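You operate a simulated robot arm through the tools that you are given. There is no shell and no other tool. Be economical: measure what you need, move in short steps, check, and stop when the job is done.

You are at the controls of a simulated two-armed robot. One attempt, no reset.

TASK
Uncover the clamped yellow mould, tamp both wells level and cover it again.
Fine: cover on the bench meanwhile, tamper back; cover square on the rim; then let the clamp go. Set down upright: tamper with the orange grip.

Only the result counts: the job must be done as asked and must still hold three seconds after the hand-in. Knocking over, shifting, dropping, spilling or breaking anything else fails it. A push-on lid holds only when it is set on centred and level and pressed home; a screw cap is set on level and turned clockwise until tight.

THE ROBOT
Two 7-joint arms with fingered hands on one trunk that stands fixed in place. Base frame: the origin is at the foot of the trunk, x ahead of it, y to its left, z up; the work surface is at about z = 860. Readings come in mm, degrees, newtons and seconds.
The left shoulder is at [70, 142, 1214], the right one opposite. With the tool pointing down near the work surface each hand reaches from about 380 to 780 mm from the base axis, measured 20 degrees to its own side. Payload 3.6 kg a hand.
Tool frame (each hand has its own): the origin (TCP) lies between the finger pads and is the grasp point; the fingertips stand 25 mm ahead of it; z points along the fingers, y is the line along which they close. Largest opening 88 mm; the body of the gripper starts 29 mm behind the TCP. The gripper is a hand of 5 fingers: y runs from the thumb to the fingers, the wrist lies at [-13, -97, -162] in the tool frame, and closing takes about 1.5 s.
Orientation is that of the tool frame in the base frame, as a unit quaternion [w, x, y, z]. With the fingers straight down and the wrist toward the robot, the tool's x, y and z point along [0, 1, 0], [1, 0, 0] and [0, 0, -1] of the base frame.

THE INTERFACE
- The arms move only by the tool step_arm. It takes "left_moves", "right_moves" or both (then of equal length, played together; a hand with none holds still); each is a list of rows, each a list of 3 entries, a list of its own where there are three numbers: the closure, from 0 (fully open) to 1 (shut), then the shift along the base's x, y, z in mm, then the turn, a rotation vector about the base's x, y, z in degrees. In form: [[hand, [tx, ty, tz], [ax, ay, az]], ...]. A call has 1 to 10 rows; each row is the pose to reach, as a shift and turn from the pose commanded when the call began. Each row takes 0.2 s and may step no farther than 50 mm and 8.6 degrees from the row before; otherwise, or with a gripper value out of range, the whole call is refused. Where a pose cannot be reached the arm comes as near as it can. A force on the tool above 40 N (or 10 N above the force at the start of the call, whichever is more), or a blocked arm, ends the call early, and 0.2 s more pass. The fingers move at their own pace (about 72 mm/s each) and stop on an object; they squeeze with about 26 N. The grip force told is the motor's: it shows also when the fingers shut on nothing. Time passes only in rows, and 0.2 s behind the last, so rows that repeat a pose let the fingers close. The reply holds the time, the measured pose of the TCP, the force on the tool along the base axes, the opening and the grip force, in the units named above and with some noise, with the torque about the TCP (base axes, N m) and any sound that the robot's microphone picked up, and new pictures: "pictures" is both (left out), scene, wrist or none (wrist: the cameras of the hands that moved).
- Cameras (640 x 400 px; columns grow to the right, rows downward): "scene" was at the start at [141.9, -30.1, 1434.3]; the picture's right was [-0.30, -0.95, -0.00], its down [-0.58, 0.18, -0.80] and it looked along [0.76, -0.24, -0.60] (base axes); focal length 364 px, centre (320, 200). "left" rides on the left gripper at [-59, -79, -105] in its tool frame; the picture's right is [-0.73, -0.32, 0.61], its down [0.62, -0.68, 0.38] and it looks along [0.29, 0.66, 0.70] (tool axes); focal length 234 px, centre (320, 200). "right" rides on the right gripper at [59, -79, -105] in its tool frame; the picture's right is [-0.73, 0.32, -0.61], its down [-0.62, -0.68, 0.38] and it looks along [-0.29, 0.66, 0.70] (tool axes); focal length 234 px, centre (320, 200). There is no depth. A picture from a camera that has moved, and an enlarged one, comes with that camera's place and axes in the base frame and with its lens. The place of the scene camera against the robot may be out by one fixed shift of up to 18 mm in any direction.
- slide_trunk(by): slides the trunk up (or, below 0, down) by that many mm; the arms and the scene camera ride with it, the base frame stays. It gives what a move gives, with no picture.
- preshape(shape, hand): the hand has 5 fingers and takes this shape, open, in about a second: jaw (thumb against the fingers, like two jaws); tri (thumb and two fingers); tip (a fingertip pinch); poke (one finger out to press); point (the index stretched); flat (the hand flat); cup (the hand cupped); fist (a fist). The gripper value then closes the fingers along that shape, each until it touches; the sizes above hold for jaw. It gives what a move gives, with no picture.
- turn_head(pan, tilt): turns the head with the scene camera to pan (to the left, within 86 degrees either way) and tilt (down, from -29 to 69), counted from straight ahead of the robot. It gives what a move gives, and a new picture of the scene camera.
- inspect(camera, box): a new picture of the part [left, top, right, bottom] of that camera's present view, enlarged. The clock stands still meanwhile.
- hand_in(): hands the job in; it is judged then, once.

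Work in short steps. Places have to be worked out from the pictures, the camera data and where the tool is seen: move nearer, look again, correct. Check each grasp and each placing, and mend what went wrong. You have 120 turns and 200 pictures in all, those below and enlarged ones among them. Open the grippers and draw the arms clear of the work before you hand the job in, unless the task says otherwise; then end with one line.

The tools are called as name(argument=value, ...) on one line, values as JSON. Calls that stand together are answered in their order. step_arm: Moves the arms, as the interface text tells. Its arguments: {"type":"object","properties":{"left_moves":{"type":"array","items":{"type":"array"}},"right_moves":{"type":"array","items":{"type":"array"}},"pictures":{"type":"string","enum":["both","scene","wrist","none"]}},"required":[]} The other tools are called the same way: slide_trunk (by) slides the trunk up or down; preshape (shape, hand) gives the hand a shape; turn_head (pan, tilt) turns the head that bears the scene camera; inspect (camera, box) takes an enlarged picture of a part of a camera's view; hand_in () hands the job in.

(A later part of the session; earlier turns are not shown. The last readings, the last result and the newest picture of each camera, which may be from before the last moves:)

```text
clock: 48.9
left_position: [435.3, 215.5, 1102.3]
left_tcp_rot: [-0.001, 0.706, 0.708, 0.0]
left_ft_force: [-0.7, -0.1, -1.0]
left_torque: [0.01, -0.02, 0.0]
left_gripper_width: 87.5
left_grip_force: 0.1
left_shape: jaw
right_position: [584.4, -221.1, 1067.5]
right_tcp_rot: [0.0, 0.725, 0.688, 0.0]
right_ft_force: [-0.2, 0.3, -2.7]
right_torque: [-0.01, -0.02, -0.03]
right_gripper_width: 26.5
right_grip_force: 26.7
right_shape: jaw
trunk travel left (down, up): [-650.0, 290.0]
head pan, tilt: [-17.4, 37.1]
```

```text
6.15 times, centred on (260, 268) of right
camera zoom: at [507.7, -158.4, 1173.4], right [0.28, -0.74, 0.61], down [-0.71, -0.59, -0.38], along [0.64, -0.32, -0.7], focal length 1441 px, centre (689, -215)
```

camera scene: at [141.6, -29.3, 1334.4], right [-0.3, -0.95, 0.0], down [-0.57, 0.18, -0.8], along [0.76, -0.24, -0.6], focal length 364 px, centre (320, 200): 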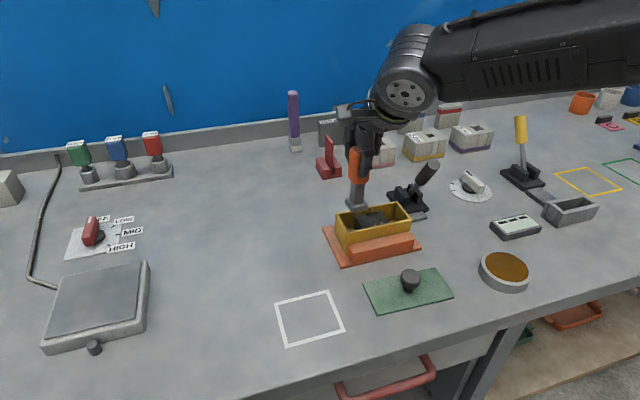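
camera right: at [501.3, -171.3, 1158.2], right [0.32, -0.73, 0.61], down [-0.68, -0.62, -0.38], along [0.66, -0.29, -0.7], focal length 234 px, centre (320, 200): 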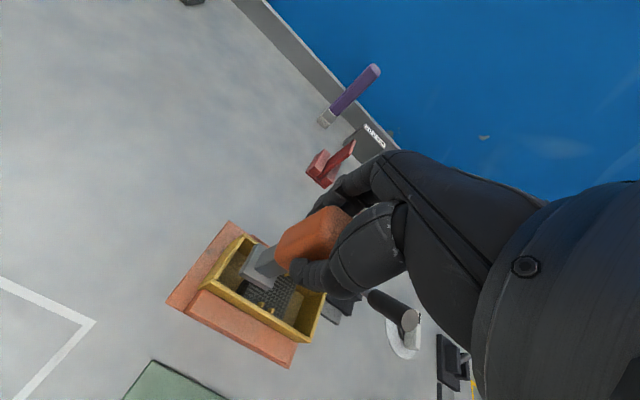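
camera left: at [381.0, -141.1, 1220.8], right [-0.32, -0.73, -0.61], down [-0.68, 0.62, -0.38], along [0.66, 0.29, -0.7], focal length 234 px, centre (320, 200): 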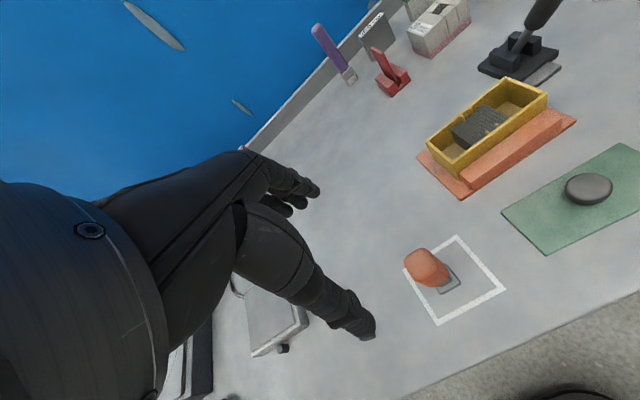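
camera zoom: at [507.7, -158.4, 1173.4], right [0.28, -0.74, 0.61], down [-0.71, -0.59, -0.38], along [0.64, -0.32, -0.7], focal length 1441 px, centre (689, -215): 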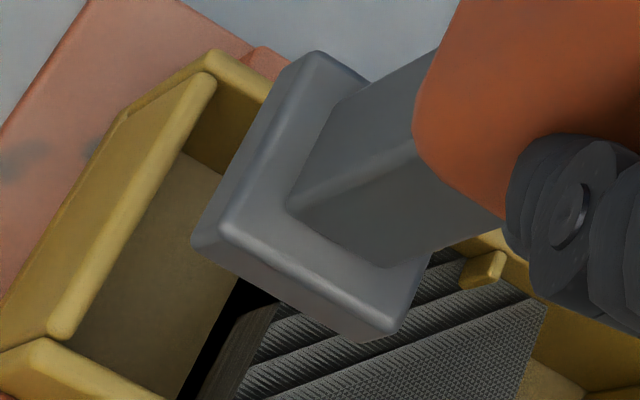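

The force pattern says the second contact was on the left wall and the first on the block: the well is ~29–30 mm for a 28 mm foot. I shift -1.6 mm, undo 2.5° of yaw, and descend to just below the rim in gentle steps.

step_arm(right_moves=[[1, [0, -1.6, -20], [0, 0, 2.5]], [1, [0, -1.6, -40], [0, 0, 2.5]], [1, [0, -1.6, -50], [0, 0, 2.5]], [1, [0, -1.6, -54], [0, 0, 2.5]], [1, [0, -1.6, -56], [0, 0, 2.5]], [1, [0, -1.6, -56], [0, 0, 2.5]]], pictures="none")

inspect(camera="scene", box=[330, 195, 380, 240])

```text
clock: 50.3
left_position: [432.9, 214.7, 1103.3]
left_tcp_rot: [0.0, 0.707, 0.707, 0.001]
left_ft_force: [-0.2, 0.4, 1.1]
left_torque: [-0.05, 0.03, -0.02]
left_gripper_width: 87.8
left_grip_force: 0.0
left_shape: jaw
right_position: [581.7, -221.5, 1015.4]
right_tcp_rot: [0.002, 0.71, 0.704, 0.002]
right_ft_force: [-0.9, -2.0, 9.9]
right_torque: [-0.04, -0.1, 0.01]
right_gripper_width: 26.4
right_grip_force: 26.7
right_shape: jaw
trunk travel left (down, up): [-650.0, 290.0]
head pan, tilt: [-17.4, 37.1]
```

```text
8.89 times, centred on (355, 218) of scene
camera zoom: at [139.7, -29.9, 1334.7], right [-0.3, -0.95, 0.0], down [-0.57, 0.18, -0.8], along [0.76, -0.24, -0.6], focal length 3240 px, centre (9, 44)
```

zoom: 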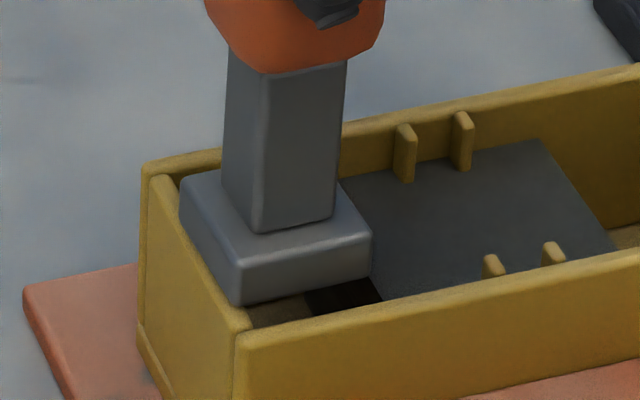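

Back-left corner seems to ride on the wall because of the yaw I put back. I raise 5 mm, rotate -2.5°, and try again gently.

step_arm(right_moves=[[1, [0, 0, 5], [0, 0, 0]], [1, [0, -0.3, 5], [0, 0, -2.5]], [1, [0, -0.3, 2], [0, 0, -2.5]], [1, [0, -0.3, -1], [0, 0, -2.5]], [1, [0, -0.3, -3], [0, 0, -2.5]], [1, [0, -0.3, -3], [0, 0, -2.5]]], pictures="none")

inspect(camera="scene", box=[330, 195, 380, 240])

inspect(camera="right", box=[225, 225, 305, 295])

```text
clock: 51.7
left_position: [430.7, 216.7, 1103.7]
left_tcp_rot: [0.002, 0.706, 0.708, 0.001]
left_ft_force: [-0.2, 0.3, 0.0]
left_torque: [0.0, -0.03, 0.0]
left_gripper_width: 87.7
left_grip_force: 0.2
left_shape: jaw
right_position: [580.3, -222.3, 1014.2]
right_tcp_rot: [0.002, 0.725, 0.688, 0.002]
right_ft_force: [-1.3, -3.5, 21.4]
right_torque: [-0.06, -0.14, -0.05]
right_gripper_width: 27.0
right_grip_force: 26.3
right_shape: jaw
trunk travel left (down, up): [-650.0, 290.0]
head pan, tilt: [-17.4, 37.1]
```

```text
8.89 times, centred on (355, 218) of scene
camera zoom: at [138.1, -29.7, 1335.0], right [-0.3, -0.95, 0.0], down [-0.57, 0.18, -0.8], along [0.76, -0.24, -0.6], focal length 3240 px, centre (9, 44)
```

zoom: 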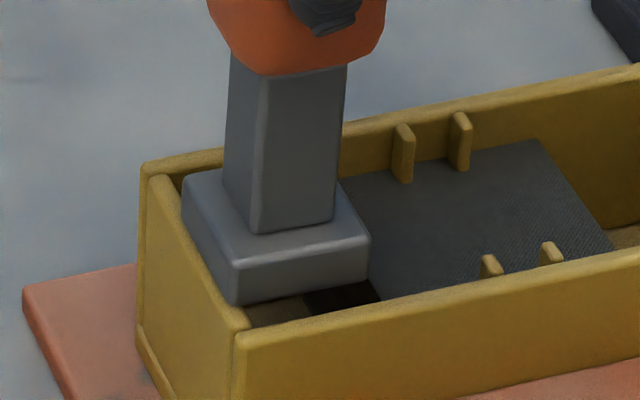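

```text
5.71 times, centred on (265, 260) of right
camera zoom: at [503.8, -159.1, 1119.3], right [0.28, -0.74, 0.61], down [-0.71, -0.59, -0.39], along [0.64, -0.32, -0.69], focal length 1338 px, centre (634, -143)
```

zoom: 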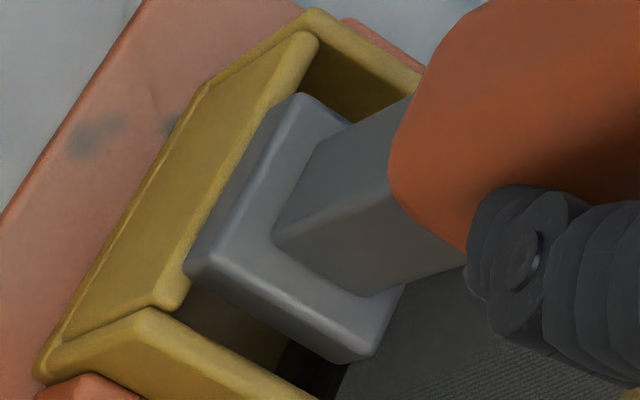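

Still blocked at foot bottom ≈919. The right well looked wider (≈32 mm), so I lift out and try that one to learn what is what.

step_arm(right_moves=[[1, [0, 0, 10], [0, 0, 0]], [1, [0, 0, 35], [0, 0, 0]], [1, [0, -40, 35], [0, 0, 0]], [1, [0, -80.5, 35], [0, 0, 0]], [1, [0, -80.5, 20], [0, 0, 0]], [1, [0, -80.5, 20], [0, 0, 0]]], pictures="none")

inspect(camera="scene", box=[345, 180, 425, 245])

inspect(camera="right", box=[160, 200, 320, 320])

```text
clock: 53.1
left_position: [434.8, 215.3, 1102.9]
left_tcp_rot: [0.0, 0.706, 0.708, 0.0]
left_ft_force: [-0.7, 0.2, 0.0]
left_torque: [-0.01, 0.01, 0.0]
left_gripper_width: 87.7
left_grip_force: 0.0
left_shape: jaw
right_position: [583.2, -302.8, 1029.7]
right_tcp_rot: [0.0, 0.725, 0.689, 0.001]
right_ft_force: [0.1, -0.3, -3.2]
right_torque: [0.0, 0.04, -0.01]
right_gripper_width: 26.5
right_grip_force: 26.3
right_shape: jaw
trunk travel left (down, up): [-650.0, 290.0]
head pan, tilt: [-17.4, 37.1]
```

```text
6.15 times, centred on (385, 212) of scene
camera zoom: at [142.4, -30.7, 1334.3], right [-0.3, -0.95, 0.0], down [-0.58, 0.18, -0.8], along [0.76, -0.24, -0.6], focal length 2243 px, centre (-80, 123)
```

zoom: 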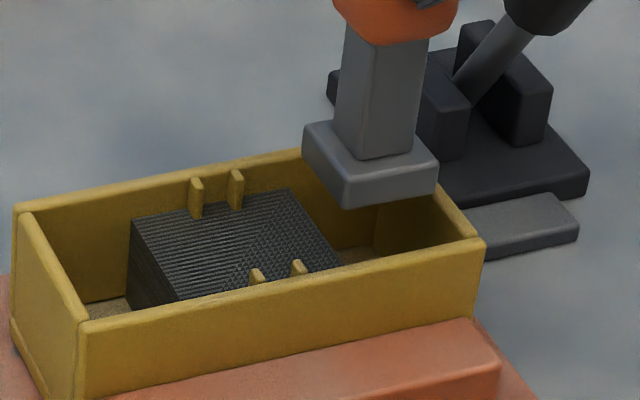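

```text
3.33 times, centred on (240, 260) of right
camera zoom: at [507.0, -240.6, 1135.4], right [0.28, -0.74, 0.61], down [-0.71, -0.59, -0.38], along [0.64, -0.32, -0.7], focal length 781 px, centre (587, 0)
```

zoom: 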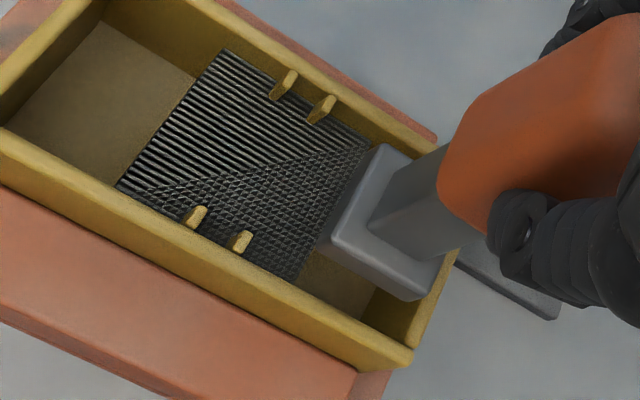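

In both views the right well spans about y -292…-324.5 and the foot sits ~1.5 mm too far left. I shift -1.5 and descend gently.

step_arm(right_moves=[[1, [0, -1.5, 0], [0, 0, 0]], [1, [0, -1.5, -6], [0, 0, 0]], [1, [0, -1.5, -11], [0, 0, 0]], [1, [0, -1.5, -14], [0, 0, 0]], [1, [0, -1.5, -17], [0, 0, 0]], [1, [0, -1.5, -20], [0, 0, 0]], [1, [0, -1.5, -20], [0, 0, 0]]], pictures="none")

inspect(camera="scene", box=[345, 180, 425, 245])

inspect(camera="right", box=[210, 225, 300, 295])

```text
clock: 54.7
left_position: [433.5, 216.0, 1102.8]
left_tcp_rot: [0.0, 0.707, 0.707, 0.0]
left_ft_force: [-0.6, -0.7, 0.6]
left_torque: [0.02, -0.03, -0.01]
left_gripper_width: 87.5
left_grip_force: 0.1
left_shape: jaw
right_position: [584.4, -304.8, 1011.4]
right_tcp_rot: [-0.001, 0.725, 0.688, 0.0]
right_ft_force: [-0.4, 0.0, -2.2]
right_torque: [-0.03, -0.05, -0.01]
right_gripper_width: 26.1
right_grip_force: 25.4
right_shape: jaw
trunk travel left (down, up): [-650.0, 290.0]
head pan, tilt: [-17.4, 37.1]
```

```text
6.15 times, centred on (385, 212) of scene
camera zoom: at [142.3, -30.2, 1334.3], right [-0.3, -0.95, 0.0], down [-0.58, 0.18, -0.8], along [0.76, -0.24, -0.6], focal length 2243 px, centre (-80, 123)
```

zoom: 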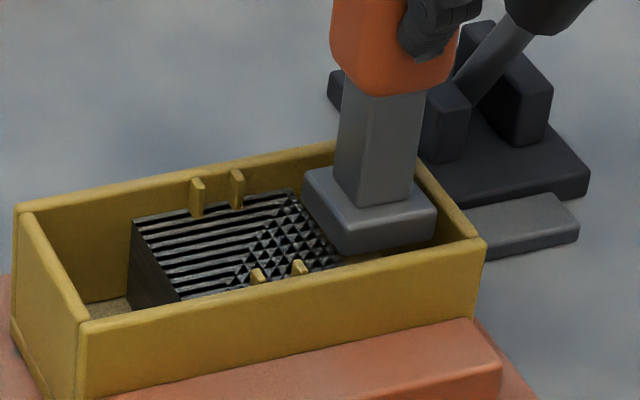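

```text
5.71 times, centred on (255, 260) of right
camera zoom: at [507.7, -242.6, 1117.0], right [0.28, -0.74, 0.61], down [-0.71, -0.59, -0.38], along [0.64, -0.32, -0.7], focal length 1338 px, centre (691, -143)
```

zoom: 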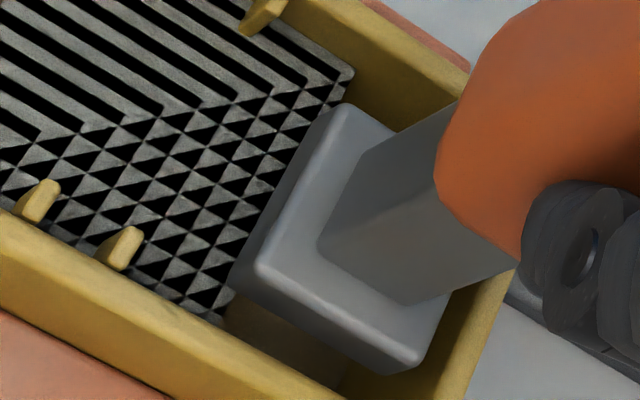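

It entered the right well freely. I continue down toward the sand.

step_arm(right_moves=[[1, [0, 0, -5], [0, 0, 0]], [1, [0, 0, -10], [0, 0, 0]], [1, [0, 0, -14], [0, 0, 0]], [1, [0, 0, -17], [0, 0, 0]], [1, [0, 0, -17], [0, 0, 0]]], pictures="none")

```text
clock: 55.9
left_position: [435.2, 216.6, 1103.2]
left_tcp_rot: [-0.001, 0.707, 0.707, 0.0]
left_ft_force: [-0.9, 0.6, 0.1]
left_torque: [0.0, 0.01, 0.02]
left_gripper_width: 87.6
left_grip_force: 0.1
left_shape: jaw
right_position: [583.0, -305.5, 992.6]
right_tcp_rot: [0.0, 0.725, 0.688, 0.0]
right_ft_force: [0.0, -0.2, -2.5]
right_torque: [0.05, 0.02, 0.02]
right_gripper_width: 26.4
right_grip_force: 26.5
right_shape: jaw
trunk travel left (down, up): [-650.0, 290.0]
head pan, tilt: [-17.4, 37.1]
```

No contact yet at foot ≈896. Further in 2 mm steps.

step_arm(right_moves=[[1, [0, 0, -2], [0, 0, 0]], [1, [0, 0, -4], [0, 0, 0]], [1, [0, 0, -6], [0, 0, 0]], [1, [0, 0, -8], [0, 0, 0]], [1, [0, 0, -8], [0, 0, 0]]], pictures="none")

inspect(camera="scene", box=[345, 180, 425, 245])

```text
clock: 57.1
left_position: [434.3, 216.0, 1102.8]
left_tcp_rot: [0.0, 0.706, 0.708, 0.0]
left_ft_force: [0.0, 0.4, -0.6]
left_torque: [-0.02, 0.0, -0.03]
left_gripper_width: 88.0
left_grip_force: 0.0
left_shape: jaw
right_position: [582.8, -305.1, 985.6]
right_tcp_rot: [-0.001, 0.726, 0.688, 0.0]
right_ft_force: [0.1, 0.0, -2.2]
right_torque: [0.02, -0.02, 0.0]
right_gripper_width: 26.0
right_grip_force: 26.1
right_shape: jaw
trunk travel left (down, up): [-650.0, 290.0]
head pan, tilt: [-17.4, 37.1]
```

```text
6.15 times, centred on (385, 212) of scene
camera zoom: at [142.3, -30.2, 1334.3], right [-0.3, -0.95, 0.0], down [-0.58, 0.18, -0.8], along [0.76, -0.24, -0.6], focal length 2243 px, centre (-80, 123)
```

zoom: 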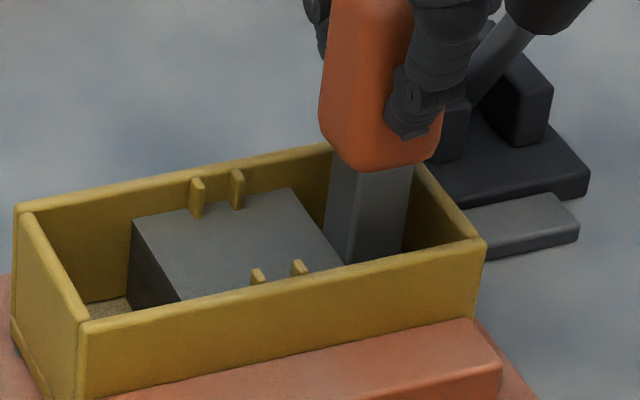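

Still free (foot ≈889). I continue downward in 2 mm steps until contact.

step_arm(right_moves=[[1, [0, 0, -2], [0, 0, 0]], [1, [0, 0, -4], [0, 0, 0]], [1, [0, 0, -6], [0, 0, 0]], [1, [0, 0, -8], [0, 0, 0]], [1, [0, 0, -8], [0, 0, 0]]], pictures="none")

```text
clock: 58.3
left_position: [435.4, 215.6, 1102.2]
left_tcp_rot: [0.0, 0.706, 0.708, 0.0]
left_ft_force: [0.1, 0.2, 0.0]
left_torque: [-0.01, -0.02, 0.0]
left_gripper_width: 87.6
left_grip_force: 0.0
left_shape: jaw
right_position: [583.0, -304.6, 977.8]
right_tcp_rot: [0.0, 0.726, 0.688, 0.0]
right_ft_force: [-0.1, -1.0, -2.5]
right_torque: [0.0, -0.01, -0.02]
right_gripper_width: 26.1
right_grip_force: 25.4
right_shape: jaw
trunk travel left (down, up): [-650.0, 290.0]
head pan, tilt: [-17.4, 37.1]
```

Foot ≈882, still free. Continue.

step_arm(right_moves=[[1, [0, 0, -2], [0, 0, 0]], [1, [0, 0, -4], [0, 0, 0]], [1, [0, 0, -6], [0, 0, 0]], [1, [0, 0, -8], [0, 0, 0]], [1, [0, 0, -8], [0, 0, 0]]], pictures="none")

inspect(camera="right", box=[210, 225, 300, 295])

```text
clock: 59.5
left_position: [433.3, 216.4, 1102.7]
left_tcp_rot: [0.001, 0.706, 0.708, 0.0]
left_ft_force: [-0.5, 0.0, 0.4]
left_torque: [0.0, 0.01, -0.03]
left_gripper_width: 87.7
left_grip_force: 0.1
left_shape: jaw
right_position: [582.1, -304.3, 972.2]
right_tcp_rot: [0.0, 0.726, 0.688, 0.0]
right_ft_force: [-0.9, 1.6, 5.4]
right_torque: [0.04, -0.05, 0.03]
right_gripper_width: 26.4
right_grip_force: 26.1
right_shape: jaw
trunk travel left (down, up): [-650.0, 290.0]
head pan, tilt: [-17.4, 37.1]
```

```text
5.71 times, centred on (255, 260) of right
camera zoom: at [505.7, -241.5, 1077.5], right [0.28, -0.74, 0.61], down [-0.71, -0.59, -0.39], along [0.64, -0.32, -0.69], focal length 1338 px, centre (691, -143)
```

zoom: 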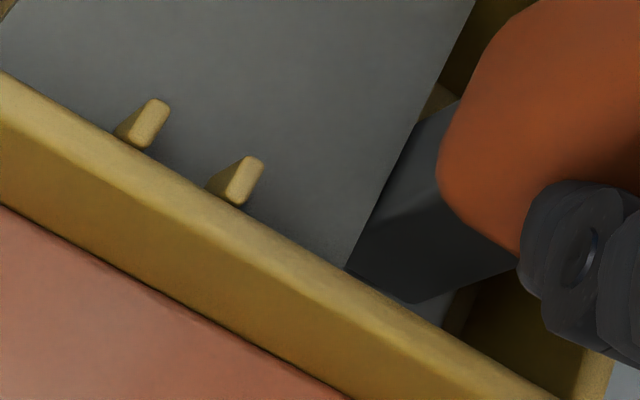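

Contact of ~8 N at foot ≈875, deeper than the visible surface (≈890), so the fill may have compacted under the foot. I press a bit more firmly, then lift to compare with the other well.

step_arm(right_moves=[[1, [0, 0, -1], [0, 0, 0]], [1, [0, 0, -2], [0, 0, 0]], [1, [0, 0, -2.5], [0, 0, 0]], [1, [0, 0, -2.5], [0, 0, 0]]], pictures="none")

step_arm(right_moves=[[1, [0, 0, 15], [0, 0, 0]], [1, [0, 0, 50], [0, 0, 0]], [1, [0, 0, 85], [0, 0, 0]], [1, [0, 0, 110], [0, 0, 0]], [1, [-40, -10, 130], [0, 0, 0]], [1, [-40, -10, 130], [0, 0, 0]]], pictures="none")

inspect(camera="scene", box=[325, 190, 425, 265])

inspect(camera="right", box=[150, 180, 330, 320])

```text
clock: 60.5
left_position: [431.4, 216.7, 1104.0]
left_tcp_rot: [0.001, 0.707, 0.707, 0.0]
left_ft_force: [0.3, -0.1, -0.7]
left_torque: [-0.03, 0.01, 0.0]
left_gripper_width: 87.6
left_grip_force: 0.2
left_shape: jaw
right_position: [579.9, -303.1, 970.3]
right_tcp_rot: [0.001, 0.725, 0.688, 0.002]
right_ft_force: [-1.3, -1.6, 16.7]
right_torque: [-0.05, -0.12, 0.02]
right_gripper_width: 26.8
right_grip_force: 26.1
right_shape: jaw
trunk travel left (down, up): [-650.0, 290.0]
head pan, tilt: [-17.4, 37.1]
```

```text
clock: 61.9
left_position: [436.3, 216.2, 1102.3]
left_tcp_rot: [-0.001, 0.706, 0.708, -0.001]
left_ft_force: [0.3, 0.2, -0.4]
left_torque: [-0.01, 0.0, 0.01]
left_gripper_width: 87.7
left_grip_force: 0.1
left_shape: jaw
right_position: [547.2, -309.3, 1096.2]
right_tcp_rot: [-0.001, 0.725, 0.688, -0.001]
right_ft_force: [0.5, -0.7, -2.4]
right_torque: [0.0, -0.01, -0.05]
right_gripper_width: 26.5
right_grip_force: 25.3
right_shape: jaw
trunk travel left (down, up): [-650.0, 290.0]
head pan, tilt: [-17.4, 37.1]
```

```text
5.33 times, centred on (375, 228) of scene
camera zoom: at [144.0, -29.9, 1334.1], right [-0.3, -0.95, 0.0], down [-0.58, 0.18, -0.8], along [0.76, -0.24, -0.6], focal length 1944 px, centre (27, 53)
```

zoom: 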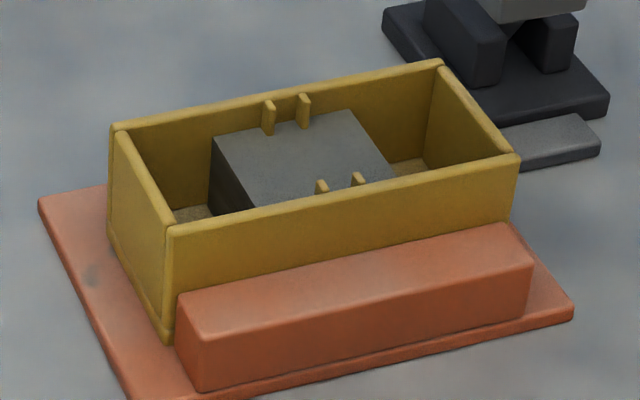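

```text
2.86 times, centred on (240, 250) of right
camera zoom: at [470.6, -246.7, 1202.2], right [0.29, -0.74, 0.61], down [-0.71, -0.59, -0.38], along [0.64, -0.32, -0.7], focal length 669 px, centre (549, 57)
```

zoom: 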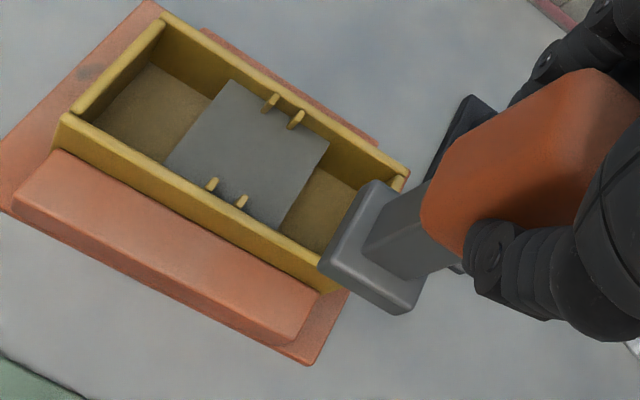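

I zoom on both wells for floor height and on the block.

inspect(camera="right", box=[165, 180, 245, 250])

inspect(camera="right", box=[205, 200, 285, 270])

inspect(camera="scene", box=[345, 203, 409, 243])

```text
5.71 times, centred on (205, 215) of right
camera zoom: at [470.6, -246.7, 1202.2], right [0.29, -0.74, 0.61], down [-0.71, -0.59, -0.38], along [0.64, -0.32, -0.7], focal length 1338 px, centre (977, 114)
```

zoom: 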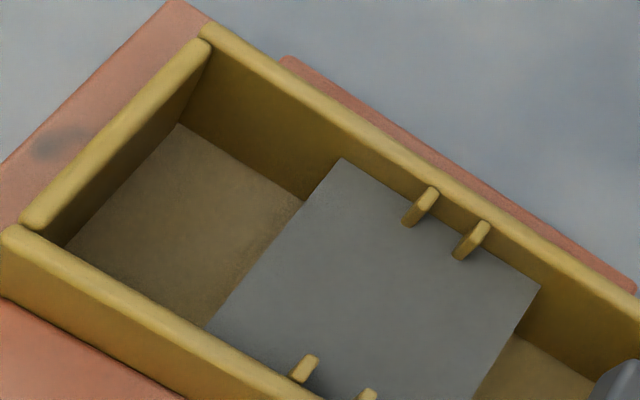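

```text
5.71 times, centred on (245, 235) of right
camera zoom: at [470.6, -246.7, 1202.2], right [0.29, -0.74, 0.61], down [-0.71, -0.59, -0.38], along [0.64, -0.32, -0.7], focal length 1338 px, centre (749, 0)
```

zoom: 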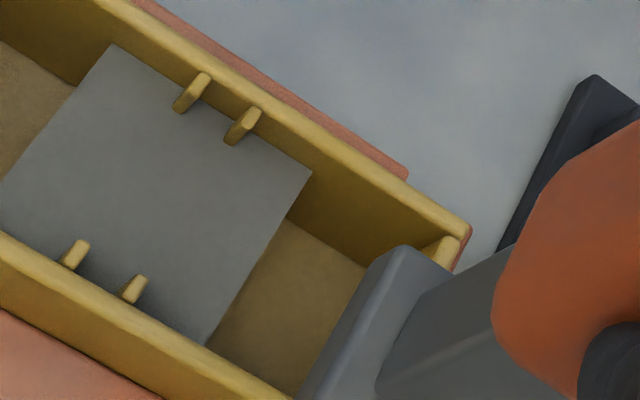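

```text
10.00 times, centred on (377, 223) of scene
camera zoom: at [144.0, -29.9, 1334.1], right [-0.3, -0.95, 0.0], down [-0.58, 0.18, -0.8], along [0.76, -0.24, -0.6], focal length 3644 px, centre (-250, -30)
```

zoom: 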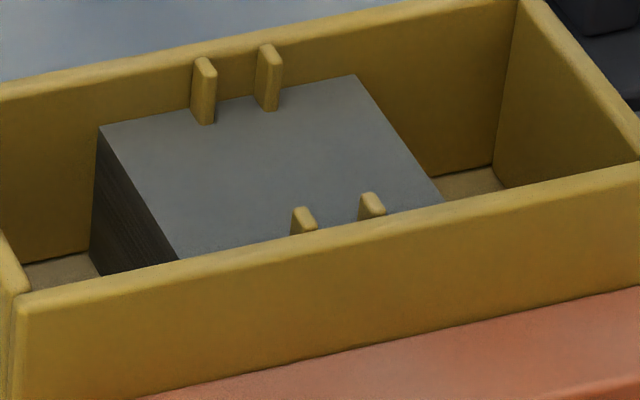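

The visible fill surface is ≈890 yet the foot went to ≈875 (box floor). I need to see if the fill changed: I move the hand right/up so the camera sees both wells unobstructed.

step_arm(right_moves=[[1, [0, -15, 30], [0, 0, 0]], [1, [20, -35, 60], [0, 0, 0]], [1, [45, -60, 80], [0, 0, 0]], [1, [45, -60, 80], [0, 0, 0]]], pictures="none")

inspect(camera="right", box=[90, 190, 250, 310])

```text
clock: 62.9
left_position: [433.7, 215.5, 1101.8]
left_tcp_rot: [0.001, 0.707, 0.707, 0.0]
left_ft_force: [0.1, -0.6, -0.2]
left_torque: [0.01, -0.01, 0.01]
left_gripper_width: 87.6
left_grip_force: 0.1
left_shape: jaw
right_position: [585.8, -373.3, 1176.6]
right_tcp_rot: [0.0, 0.725, 0.689, 0.0]
right_ft_force: [-0.2, -0.6, -3.3]
right_torque: [0.04, 0.02, 0.0]
right_gripper_width: 26.3
right_grip_force: 26.0
right_shape: jaw
trunk travel left (down, up): [-650.0, 290.0]
head pan, tilt: [-17.4, 37.1]
```

```text
3.33 times, centred on (170, 250) of right
camera zoom: at [509.4, -310.1, 1282.0], right [0.28, -0.74, 0.61], down [-0.71, -0.59, -0.38], along [0.64, -0.32, -0.7], focal length 781 px, centre (820, 33)
```

zoom: 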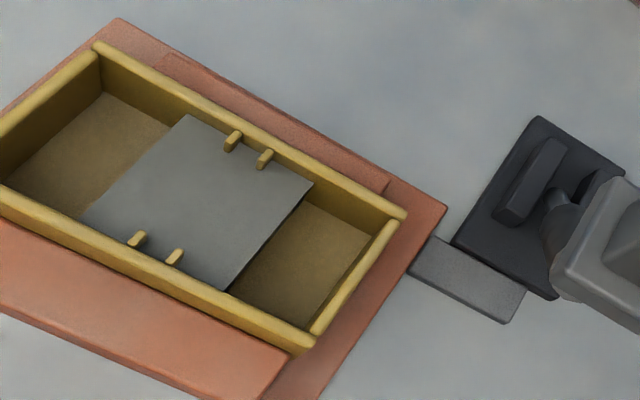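

Clear view. I zoom into each well for comparison.

inspect(camera="right", box=[145, 240, 205, 285])

inspect(camera="right", box=[70, 205, 130, 250])

```text
8.89 times, centred on (175, 262) of right
camera zoom: at [509.4, -310.1, 1282.0], right [0.28, -0.74, 0.61], down [-0.71, -0.59, -0.38], along [0.64, -0.32, -0.7], focal length 2082 px, centre (1609, -356)
```

zoom: 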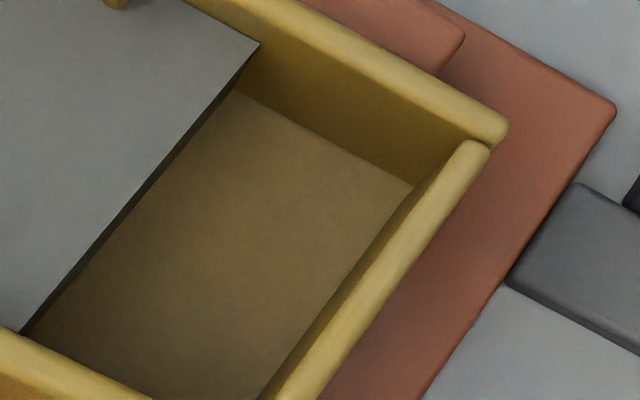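

```text
8.89 times, centred on (100, 228) of right
camera zoom: at [509.4, -310.1, 1282.0], right [0.28, -0.74, 0.61], down [-0.71, -0.59, -0.38], along [0.64, -0.32, -0.7], focal length 2082 px, centre (2276, -44)
```

zoom: 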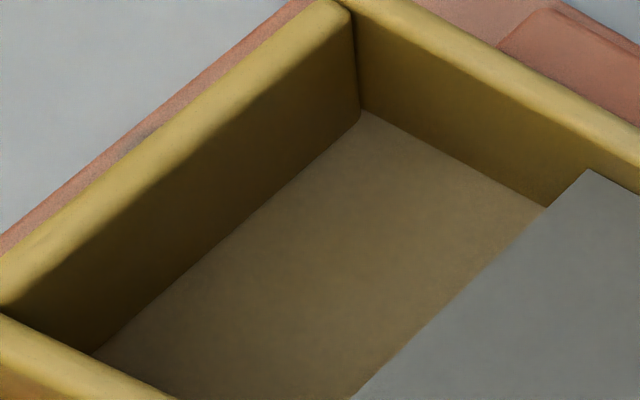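

To rule out the tamper having slid in the grip, I view it with the same crop used at grasping.

inspect(camera="right", box=[170, 190, 370, 350])

inspect(camera="scene", box=[350, 80, 470, 220])

```text
2.50 times, centred on (270, 270) of right
camera zoom: at [509.4, -310.1, 1282.0], right [0.28, -0.74, 0.61], down [-0.71, -0.59, -0.38], along [0.64, -0.32, -0.7], focal length 585 px, centre (445, 25)
```

zoom: 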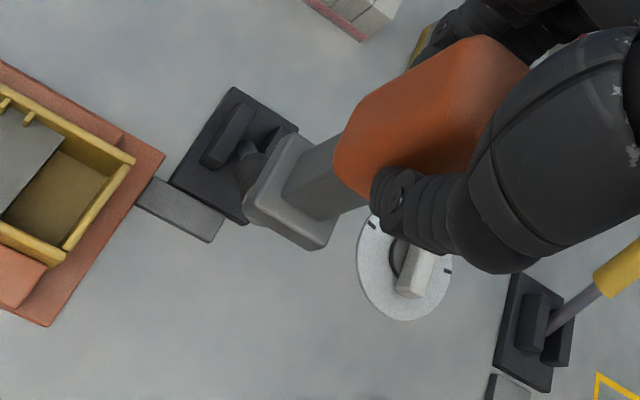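

```text
2.86 times, centred on (410, 150) of scene
camera zoom: at [141.4, -30.3, 1334.4], right [-0.3, -0.95, 0.0], down [-0.57, 0.18, -0.8], along [0.76, -0.24, -0.6], focal length 1041 px, centre (63, 343)
```

zoom: 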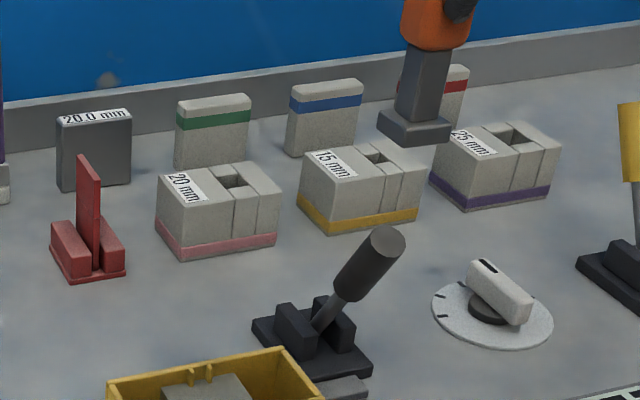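

The tamper hasn't slipped. Since it entered freely at y≈-305 and the wells are ~80.5 mm apart, the left well's centre must be at TCP y≈-225 — I'd been 2–3 mm too far onto the left wall. I go there and descend gently.

step_arm(right_moves=[[1, [-3, 37, -20], [0, 0, 0]], [1, [-3, 74, -50], [0, 0, 0]], [1, [-3, 111, -90], [0, 0, 0]], [1, [-3, 148.3, -110], [0, 0, 0]], [1, [-3, 148.3, -140], [0, 0, 0]], [1, [-3, 148.3, -152], [0, 0, 0]], [1, [-3, 148.3, -156], [0, 0, 0]], [1, [-3, 148.3, -160], [0, 0, 0]], [1, [-3, 148.3, -160], [0, 0, 0]]], pictures="none")

```text
refused: row 3 steps farther than a row can; nothing moved
```

Row 3 was too long; I rebalance.

step_arm(right_moves=[[1, [-3, 37, -20], [0, 0, 0]], [1, [-3, 74, -50], [0, 0, 0]], [1, [-3, 111, -80], [0, 0, 0]], [1, [-3, 148.3, -110], [0, 0, 0]], [1, [-3, 148.3, -140], [0, 0, 0]], [1, [-3, 148.3, -152], [0, 0, 0]], [1, [-3, 148.3, -156], [0, 0, 0]], [1, [-3, 148.3, -160], [0, 0, 0]], [1, [-3, 148.3, -160], [0, 0, 0]]], pictures="none")

```text
clock: 64.9
left_position: [434.7, 216.7, 1102.9]
left_tcp_rot: [0.0, 0.706, 0.708, -0.001]
left_ft_force: [-0.3, 0.3, -0.8]
left_torque: [0.01, 0.0, -0.01]
left_gripper_width: 87.7
left_grip_force: 0.0
left_shape: jaw
right_position: [584.5, -226.6, 1017.7]
right_tcp_rot: [0.001, 0.725, 0.688, 0.0]
right_ft_force: [-0.3, 0.2, -2.3]
right_torque: [-0.02, 0.02, 0.02]
right_gripper_width: 26.2
right_grip_force: 25.6
right_shape: jaw
trunk travel left (down, up): [-650.0, 290.0]
head pan, tilt: [-17.4, 37.1]
```

No contact so far at the rim level. I adjust +1 mm in y and go lower gently.

step_arm(right_moves=[[1, [-1, 1, -2], [0, 0, 0]], [1, [-1, 1, -5], [0, 0, 0]], [1, [-1, 1, -8], [0, 0, 0]], [1, [-1, 1, -11], [0, 0, 0]], [1, [-1, 1, -14], [0, 0, 0]], [1, [-1, 1, -14], [0, 0, 0]]], pictures="none")

inspect(camera="right", box=[200, 225, 300, 295])

```text
clock: 66.3
left_position: [434.6, 216.9, 1102.6]
left_tcp_rot: [0.0, 0.706, 0.708, -0.001]
left_ft_force: [0.5, 0.3, -0.1]
left_torque: [0.02, -0.01, 0.01]
left_gripper_width: 87.5
left_grip_force: 0.1
left_shape: jaw
right_position: [584.4, -225.9, 1003.0]
right_tcp_rot: [0.0, 0.726, 0.688, 0.0]
right_ft_force: [0.5, -0.4, -2.6]
right_torque: [0.02, 0.02, 0.0]
right_gripper_width: 26.1
right_grip_force: 26.0
right_shape: jaw
trunk travel left (down, up): [-650.0, 290.0]
head pan, tilt: [-17.4, 37.1]
```

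```text
5.71 times, centred on (250, 260) of right
camera zoom: at [508.1, -162.7, 1108.1], right [0.28, -0.74, 0.61], down [-0.71, -0.59, -0.38], along [0.64, -0.32, -0.7], focal length 1338 px, centre (720, -143)
```

zoom: 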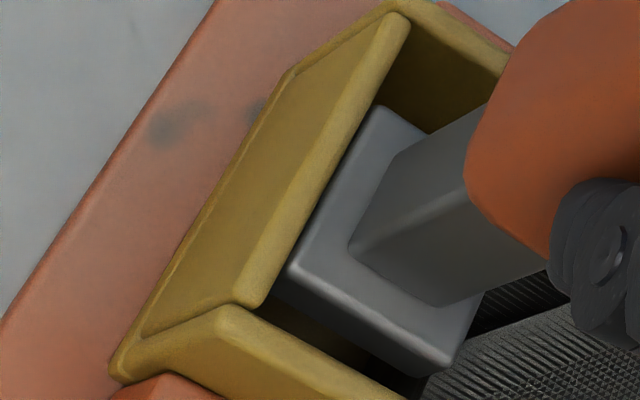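

Entered the left well. I continue down.

step_arm(right_moves=[[1, [0, 0, -4], [0, 0, 0]], [1, [0, 0, -8], [0, 0, 0]], [1, [0, 0, -11], [0, 0, 0]], [1, [0, 0, -14], [0, 0, 0]], [1, [0, 0, -17], [0, 0, 0]], [1, [0, 0, -20], [0, 0, 0]], [1, [0, 0, -20], [0, 0, 0]]], pictures="none")

inspect(camera="right", box=[200, 225, 300, 295])

```text
clock: 67.9
left_position: [434.4, 216.5, 1103.1]
left_tcp_rot: [0.001, 0.707, 0.708, 0.001]
left_ft_force: [-1.0, 0.4, 0.0]
left_torque: [-0.01, -0.01, 0.02]
left_gripper_width: 87.7
left_grip_force: 0.0
left_shape: jaw
right_position: [585.6, -224.6, 983.7]
right_tcp_rot: [0.0, 0.726, 0.688, 0.0]
right_ft_force: [-0.8, -0.4, -2.6]
right_torque: [0.01, -0.02, -0.01]
right_gripper_width: 26.1
right_grip_force: 25.7
right_shape: jaw
trunk travel left (down, up): [-650.0, 290.0]
head pan, tilt: [-17.4, 37.1]
```

```text
5.71 times, centred on (250, 260) of right
camera zoom: at [509.2, -162.3, 1089.0], right [0.28, -0.74, 0.61], down [-0.71, -0.59, -0.38], along [0.64, -0.32, -0.7], focal length 1338 px, centre (720, -143)
```

zoom: 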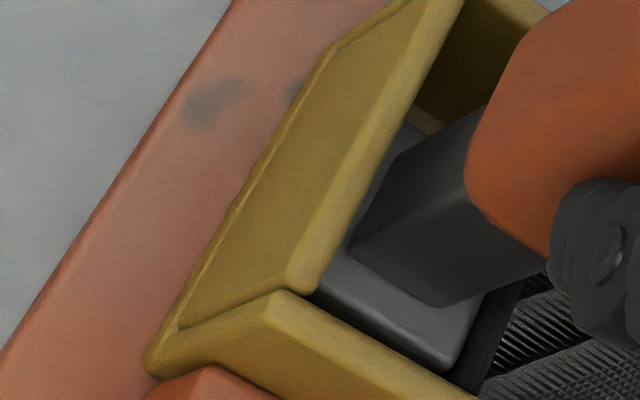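

Foot ≈887, no contact. I continue in fine steps to contact.

step_arm(right_moves=[[1, [0, 0, -3], [0, 0, 0]], [1, [0, 0, -6], [0, 0, 0]], [1, [0, 0, -9], [0, 0, 0]], [1, [0, 0, -11], [0, 0, 0]], [1, [0, 0, -13], [0, 0, 0]], [1, [0, 0, -14], [0, 0, 0]], [1, [0, 0, -14], [0, 0, 0]]], pictures="none")

inspect(camera="right", box=[220, 215, 300, 275])

```text
clock: 69.5
left_position: [432.6, 215.5, 1103.2]
left_tcp_rot: [0.001, 0.707, 0.708, 0.001]
left_ft_force: [0.1, 0.3, -0.2]
left_torque: [0.03, 0.01, 0.0]
left_gripper_width: 87.8
left_grip_force: 0.0
left_shape: jaw
right_position: [583.7, -225.5, 971.4]
right_tcp_rot: [0.002, 0.725, 0.689, 0.001]
right_ft_force: [-2.0, -1.2, 10.3]
right_torque: [-0.04, -0.05, 0.01]
right_gripper_width: 26.4
right_grip_force: 26.0
right_shape: jaw
trunk travel left (down, up): [-650.0, 290.0]
head pan, tilt: [-17.4, 37.1]
```

```text
6.67 times, centred on (260, 245) of right
camera zoom: at [506.1, -161.7, 1076.8], right [0.28, -0.74, 0.61], down [-0.71, -0.59, -0.39], along [0.64, -0.32, -0.69], focal length 1561 px, centre (720, -100)
```

zoom: 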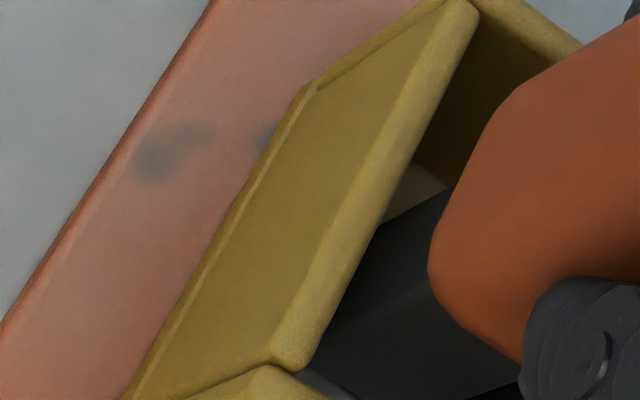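

Contact at the same height (foot ≈876) as in the right well — that's the sand surface. I press firmly to ~30 N and hold.

step_arm(right_moves=[[1, [0, 0, -1], [0, 0, 0]], [1, [0, 0, -2], [0, 0, 0]], [1, [0, 0, -2.5], [0, 0, 0]], [1, [0, 0, -2.5], [0, 0, 0]]], pictures="none")

```text
clock: 70.5
left_position: [429.8, 217.5, 1104.6]
left_tcp_rot: [0.002, 0.707, 0.707, 0.001]
left_ft_force: [-0.3, 0.3, 0.2]
left_torque: [0.0, 0.0, -0.05]
left_gripper_width: 87.8
left_grip_force: 0.0
left_shape: jaw
right_position: [582.1, -225.6, 969.8]
right_tcp_rot: [0.001, 0.726, 0.688, 0.002]
right_ft_force: [-1.6, -1.9, 23.8]
right_torque: [-0.05, -0.13, 0.03]
right_gripper_width: 26.9
right_grip_force: 26.1
right_shape: jaw
trunk travel left (down, up): [-650.0, 290.0]
head pan, tilt: [-17.4, 37.1]
```

24 N. I press a little more, then lift a few mm and repeat toward the back and front of this well.

step_arm(right_moves=[[1, [0, 0, -1.3], [0, 0, 0]], [1, [0, 0, -1.3], [0, 0, 0]], [1, [0, 0, 8], [0, 0, 0]], [1, [6, 0, 8], [0, 0, 0]], [1, [6, 0, 3], [0, 0, 0]], [1, [6, 0, 1], [0, 0, 0]], [1, [6, 0, -0.5], [0, 0, 0]], [1, [6, 0, -0.5], [0, 0, 0]]], pictures="none")

step_arm(right_moves=[[1, [0, 0, 8], [0, 0, 0]], [1, [-12, 0, 8], [0, 0, 0]], [1, [-12, 0, 3], [0, 0, 0]], [1, [-12, 0, 1], [0, 0, 0]], [1, [-12, 0, 0], [0, 0, 0]], [1, [-12, 0, 0], [0, 0, 0]]], pictures="none")

```text
clock: 72.3
left_position: [430.4, 216.1, 1103.6]
left_tcp_rot: [0.002, 0.707, 0.708, 0.001]
left_ft_force: [-0.5, 1.2, 0.1]
left_torque: [-0.02, -0.01, -0.03]
left_gripper_width: 87.6
left_grip_force: 0.0
left_shape: jaw
right_position: [587.9, -224.5, 969.3]
right_tcp_rot: [0.003, 0.725, 0.688, 0.002]
right_ft_force: [-2.4, -4.3, 27.0]
right_torque: [-0.13, -0.09, -0.08]
right_gripper_width: 27.2
right_grip_force: 26.2
right_shape: jaw
trunk travel left (down, up): [-650.0, 290.0]
head pan, tilt: [-17.4, 37.1]
```

```text
clock: 73.7
left_position: [430.9, 217.1, 1104.1]
left_tcp_rot: [0.002, 0.707, 0.708, 0.0]
left_ft_force: [0.7, -0.2, 0.0]
left_torque: [0.04, -0.02, -0.03]
left_gripper_width: 87.8
left_grip_force: 0.1
left_shape: jaw
right_position: [575.0, -224.5, 969.3]
right_tcp_rot: [0.003, 0.725, 0.688, 0.002]
right_ft_force: [5.6, -1.4, 30.1]
right_torque: [-0.03, -0.36, -0.02]
right_gripper_width: 28.1
right_grip_force: 26.2
right_shape: jaw
trunk travel left (down, up): [-650.0, 290.0]
head pan, tilt: [-17.4, 37.1]
```

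Even contact across the left well at ~30 N. I lift out and look at the result.

step_arm(right_moves=[[1, [6, 0, 10], [0, 0, 0]], [1, [6, 0, 50], [0, 0, 0]], [1, [6, 0, 75], [0, 0, 0]], [1, [6, -40, 75], [0, 0, 0]], [1, [6, -80, 75], [0, 0, 0]], [1, [6, -80, 75], [0, 0, 0]]], pictures="none")

inspect(camera="right", box=[150, 200, 310, 320])

inspect(camera="scene", box=[335, 170, 435, 245])

```text
clock: 75.1
left_position: [434.1, 216.8, 1102.0]
left_tcp_rot: [0.0, 0.707, 0.707, -0.001]
left_ft_force: [0.1, 0.7, -0.5]
left_torque: [-0.07, 0.0, 0.03]
left_gripper_width: 87.8
left_grip_force: 0.1
left_shape: jaw
right_position: [587.8, -305.7, 1040.0]
right_tcp_rot: [0.0, 0.725, 0.689, -0.001]
right_ft_force: [-0.8, 1.1, -2.8]
right_torque: [0.02, 0.01, -0.03]
right_gripper_width: 26.2
right_grip_force: 26.5
right_shape: jaw
trunk travel left (down, up): [-650.0, 290.0]
head pan, tilt: [-17.4, 37.1]
```

```text
3.33 times, centred on (230, 260) of right
camera zoom: at [510.2, -242.6, 1145.6], right [0.28, -0.74, 0.61], down [-0.71, -0.59, -0.38], along [0.64, -0.32, -0.7], focal length 781 px, centre (620, 0)
```

zoom: 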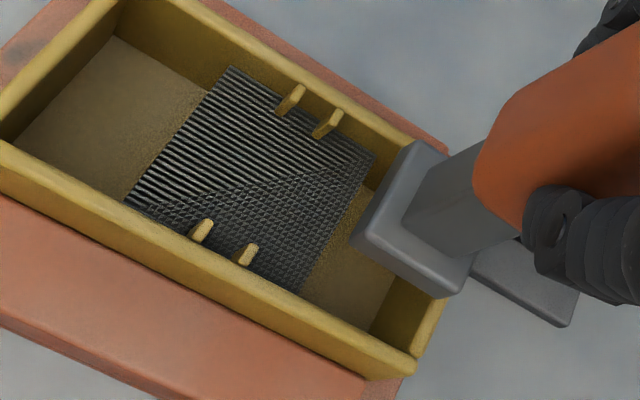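

```text
5.33 times, centred on (385, 208) of scene
camera zoom: at [142.7, -28.9, 1334.3], right [-0.3, -0.95, 0.0], down [-0.58, 0.18, -0.8], along [0.76, -0.24, -0.6], focal length 1944 px, centre (-27, 160)
```

zoom: 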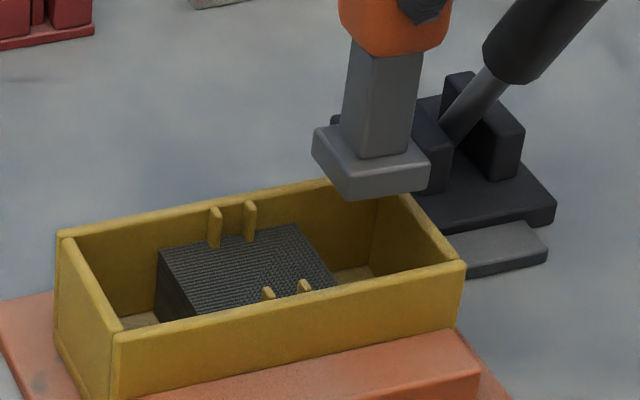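

I re-tamp the right well at full pressure and look closely at the stem base while pressed, to see whether the foot sinks into visible fill.

step_arm(right_moves=[[1, [-4, 0.5, -15], [0, 0, 0]], [1, [-4, 0.5, -25], [0, 0, 0]], [1, [-4, 0.5, -35], [0, 0, 0]], [1, [-4, 0.5, -45], [0, 0, 0]], [1, [-4, 0.5, -55], [0, 0, 0]], [1, [-4, 0.5, -60], [0, 0, 0]], [1, [-4, 0.5, -60], [0, 0, 0]]], pictures="none")

inspect(camera="right", box=[230, 240, 290, 285])

```text
clock: 76.7
left_position: [434.4, 216.2, 1103.3]
left_tcp_rot: [-0.001, 0.707, 0.707, 0.0]
left_ft_force: [0.2, 0.2, -1.0]
left_torque: [-0.03, 0.02, 0.01]
left_gripper_width: 87.8
left_grip_force: 0.0
left_shape: jaw
right_position: [579.7, -303.9, 980.1]
right_tcp_rot: [0.0, 0.725, 0.688, 0.0]
right_ft_force: [1.2, 0.1, -3.2]
right_torque: [0.03, 0.03, -0.04]
right_gripper_width: 26.3
right_grip_force: 26.9
right_shape: jaw
trunk travel left (down, up): [-650.0, 290.0]
head pan, tilt: [-17.4, 37.1]
```

```text
8.89 times, centred on (260, 262) of right
camera zoom: at [503.6, -240.9, 1086.4], right [0.28, -0.74, 0.61], down [-0.71, -0.59, -0.38], along [0.64, -0.32, -0.7], focal length 2082 px, centre (853, -356)
```

zoom: 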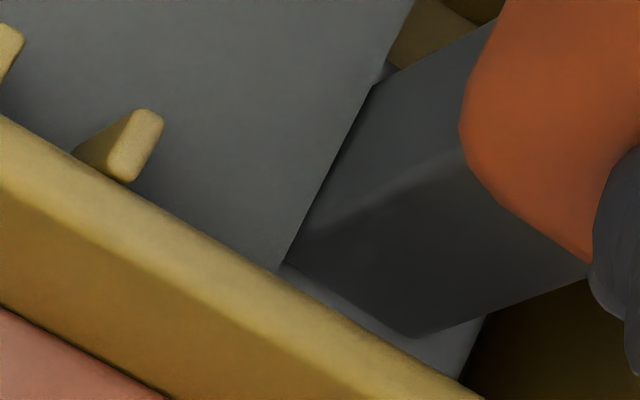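

The foot top is visible beneath the stem (foot bottom ≈884). Now press to contact and compare.

step_arm(right_moves=[[1, [0, 0, -4], [0, 0, 0]], [1, [0, 0, -7], [0, 0, 0]], [1, [0, 0, -9], [0, 0, 0]], [1, [0, 0, -10.5], [0, 0, 0]], [1, [0, 0, -12], [0, 0, 0]], [1, [0, 0, -13], [0, 0, 0]], [1, [0, 0, -13], [0, 0, 0]]], pictures="none")

inspect(camera="right", box=[230, 240, 290, 285])

```text
clock: 78.3
left_position: [432.7, 216.4, 1103.6]
left_tcp_rot: [0.001, 0.707, 0.708, 0.0]
left_ft_force: [0.2, 0.7, 0.3]
left_torque: [0.03, -0.02, 0.0]
left_gripper_width: 87.8
left_grip_force: 0.0
left_shape: jaw
right_position: [578.6, -303.1, 969.7]
right_tcp_rot: [0.002, 0.725, 0.688, 0.0]
right_ft_force: [-1.2, 0.4, 12.2]
right_torque: [0.04, -0.12, 0.0]
right_gripper_width: 26.8
right_grip_force: 25.7
right_shape: jaw
trunk travel left (down, up): [-650.0, 290.0]
head pan, tilt: [-17.4, 37.1]
```

```text
8.89 times, centred on (260, 262) of right
camera zoom: at [501.4, -241.0, 1076.1], right [0.28, -0.74, 0.61], down [-0.71, -0.59, -0.39], along [0.64, -0.32, -0.69], focal length 2082 px, centre (853, -356)
```

zoom: 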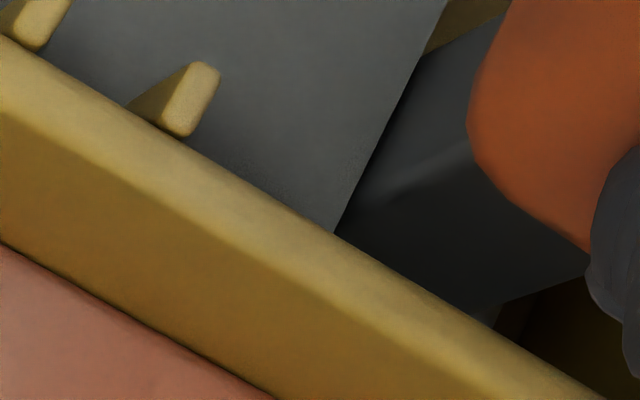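

12 N so far (15 net). I press to ~30 N here, then also toward the back and front.

step_arm(right_moves=[[1, [0, 0, -1], [0, 0, 0]], [1, [0, 0, -2], [0, 0, 0]], [1, [0, 0, -2], [0, 0, 0]]], pictures="none")

```text
clock: 79.1
left_position: [431.6, 217.2, 1103.3]
left_tcp_rot: [0.002, 0.706, 0.708, 0.001]
left_ft_force: [0.9, -0.3, -0.5]
left_torque: [0.01, -0.03, 0.01]
left_gripper_width: 87.6
left_grip_force: 0.1
left_shape: jaw
right_position: [577.4, -303.7, 970.5]
right_tcp_rot: [0.002, 0.726, 0.688, 0.001]
right_ft_force: [-0.1, -0.8, 22.8]
right_torque: [-0.03, -0.22, 0.01]
right_gripper_width: 26.8
right_grip_force: 25.8
right_shape: jaw
trunk travel left (down, up): [-650.0, 290.0]
head pan, tilt: [-17.4, 37.1]
```

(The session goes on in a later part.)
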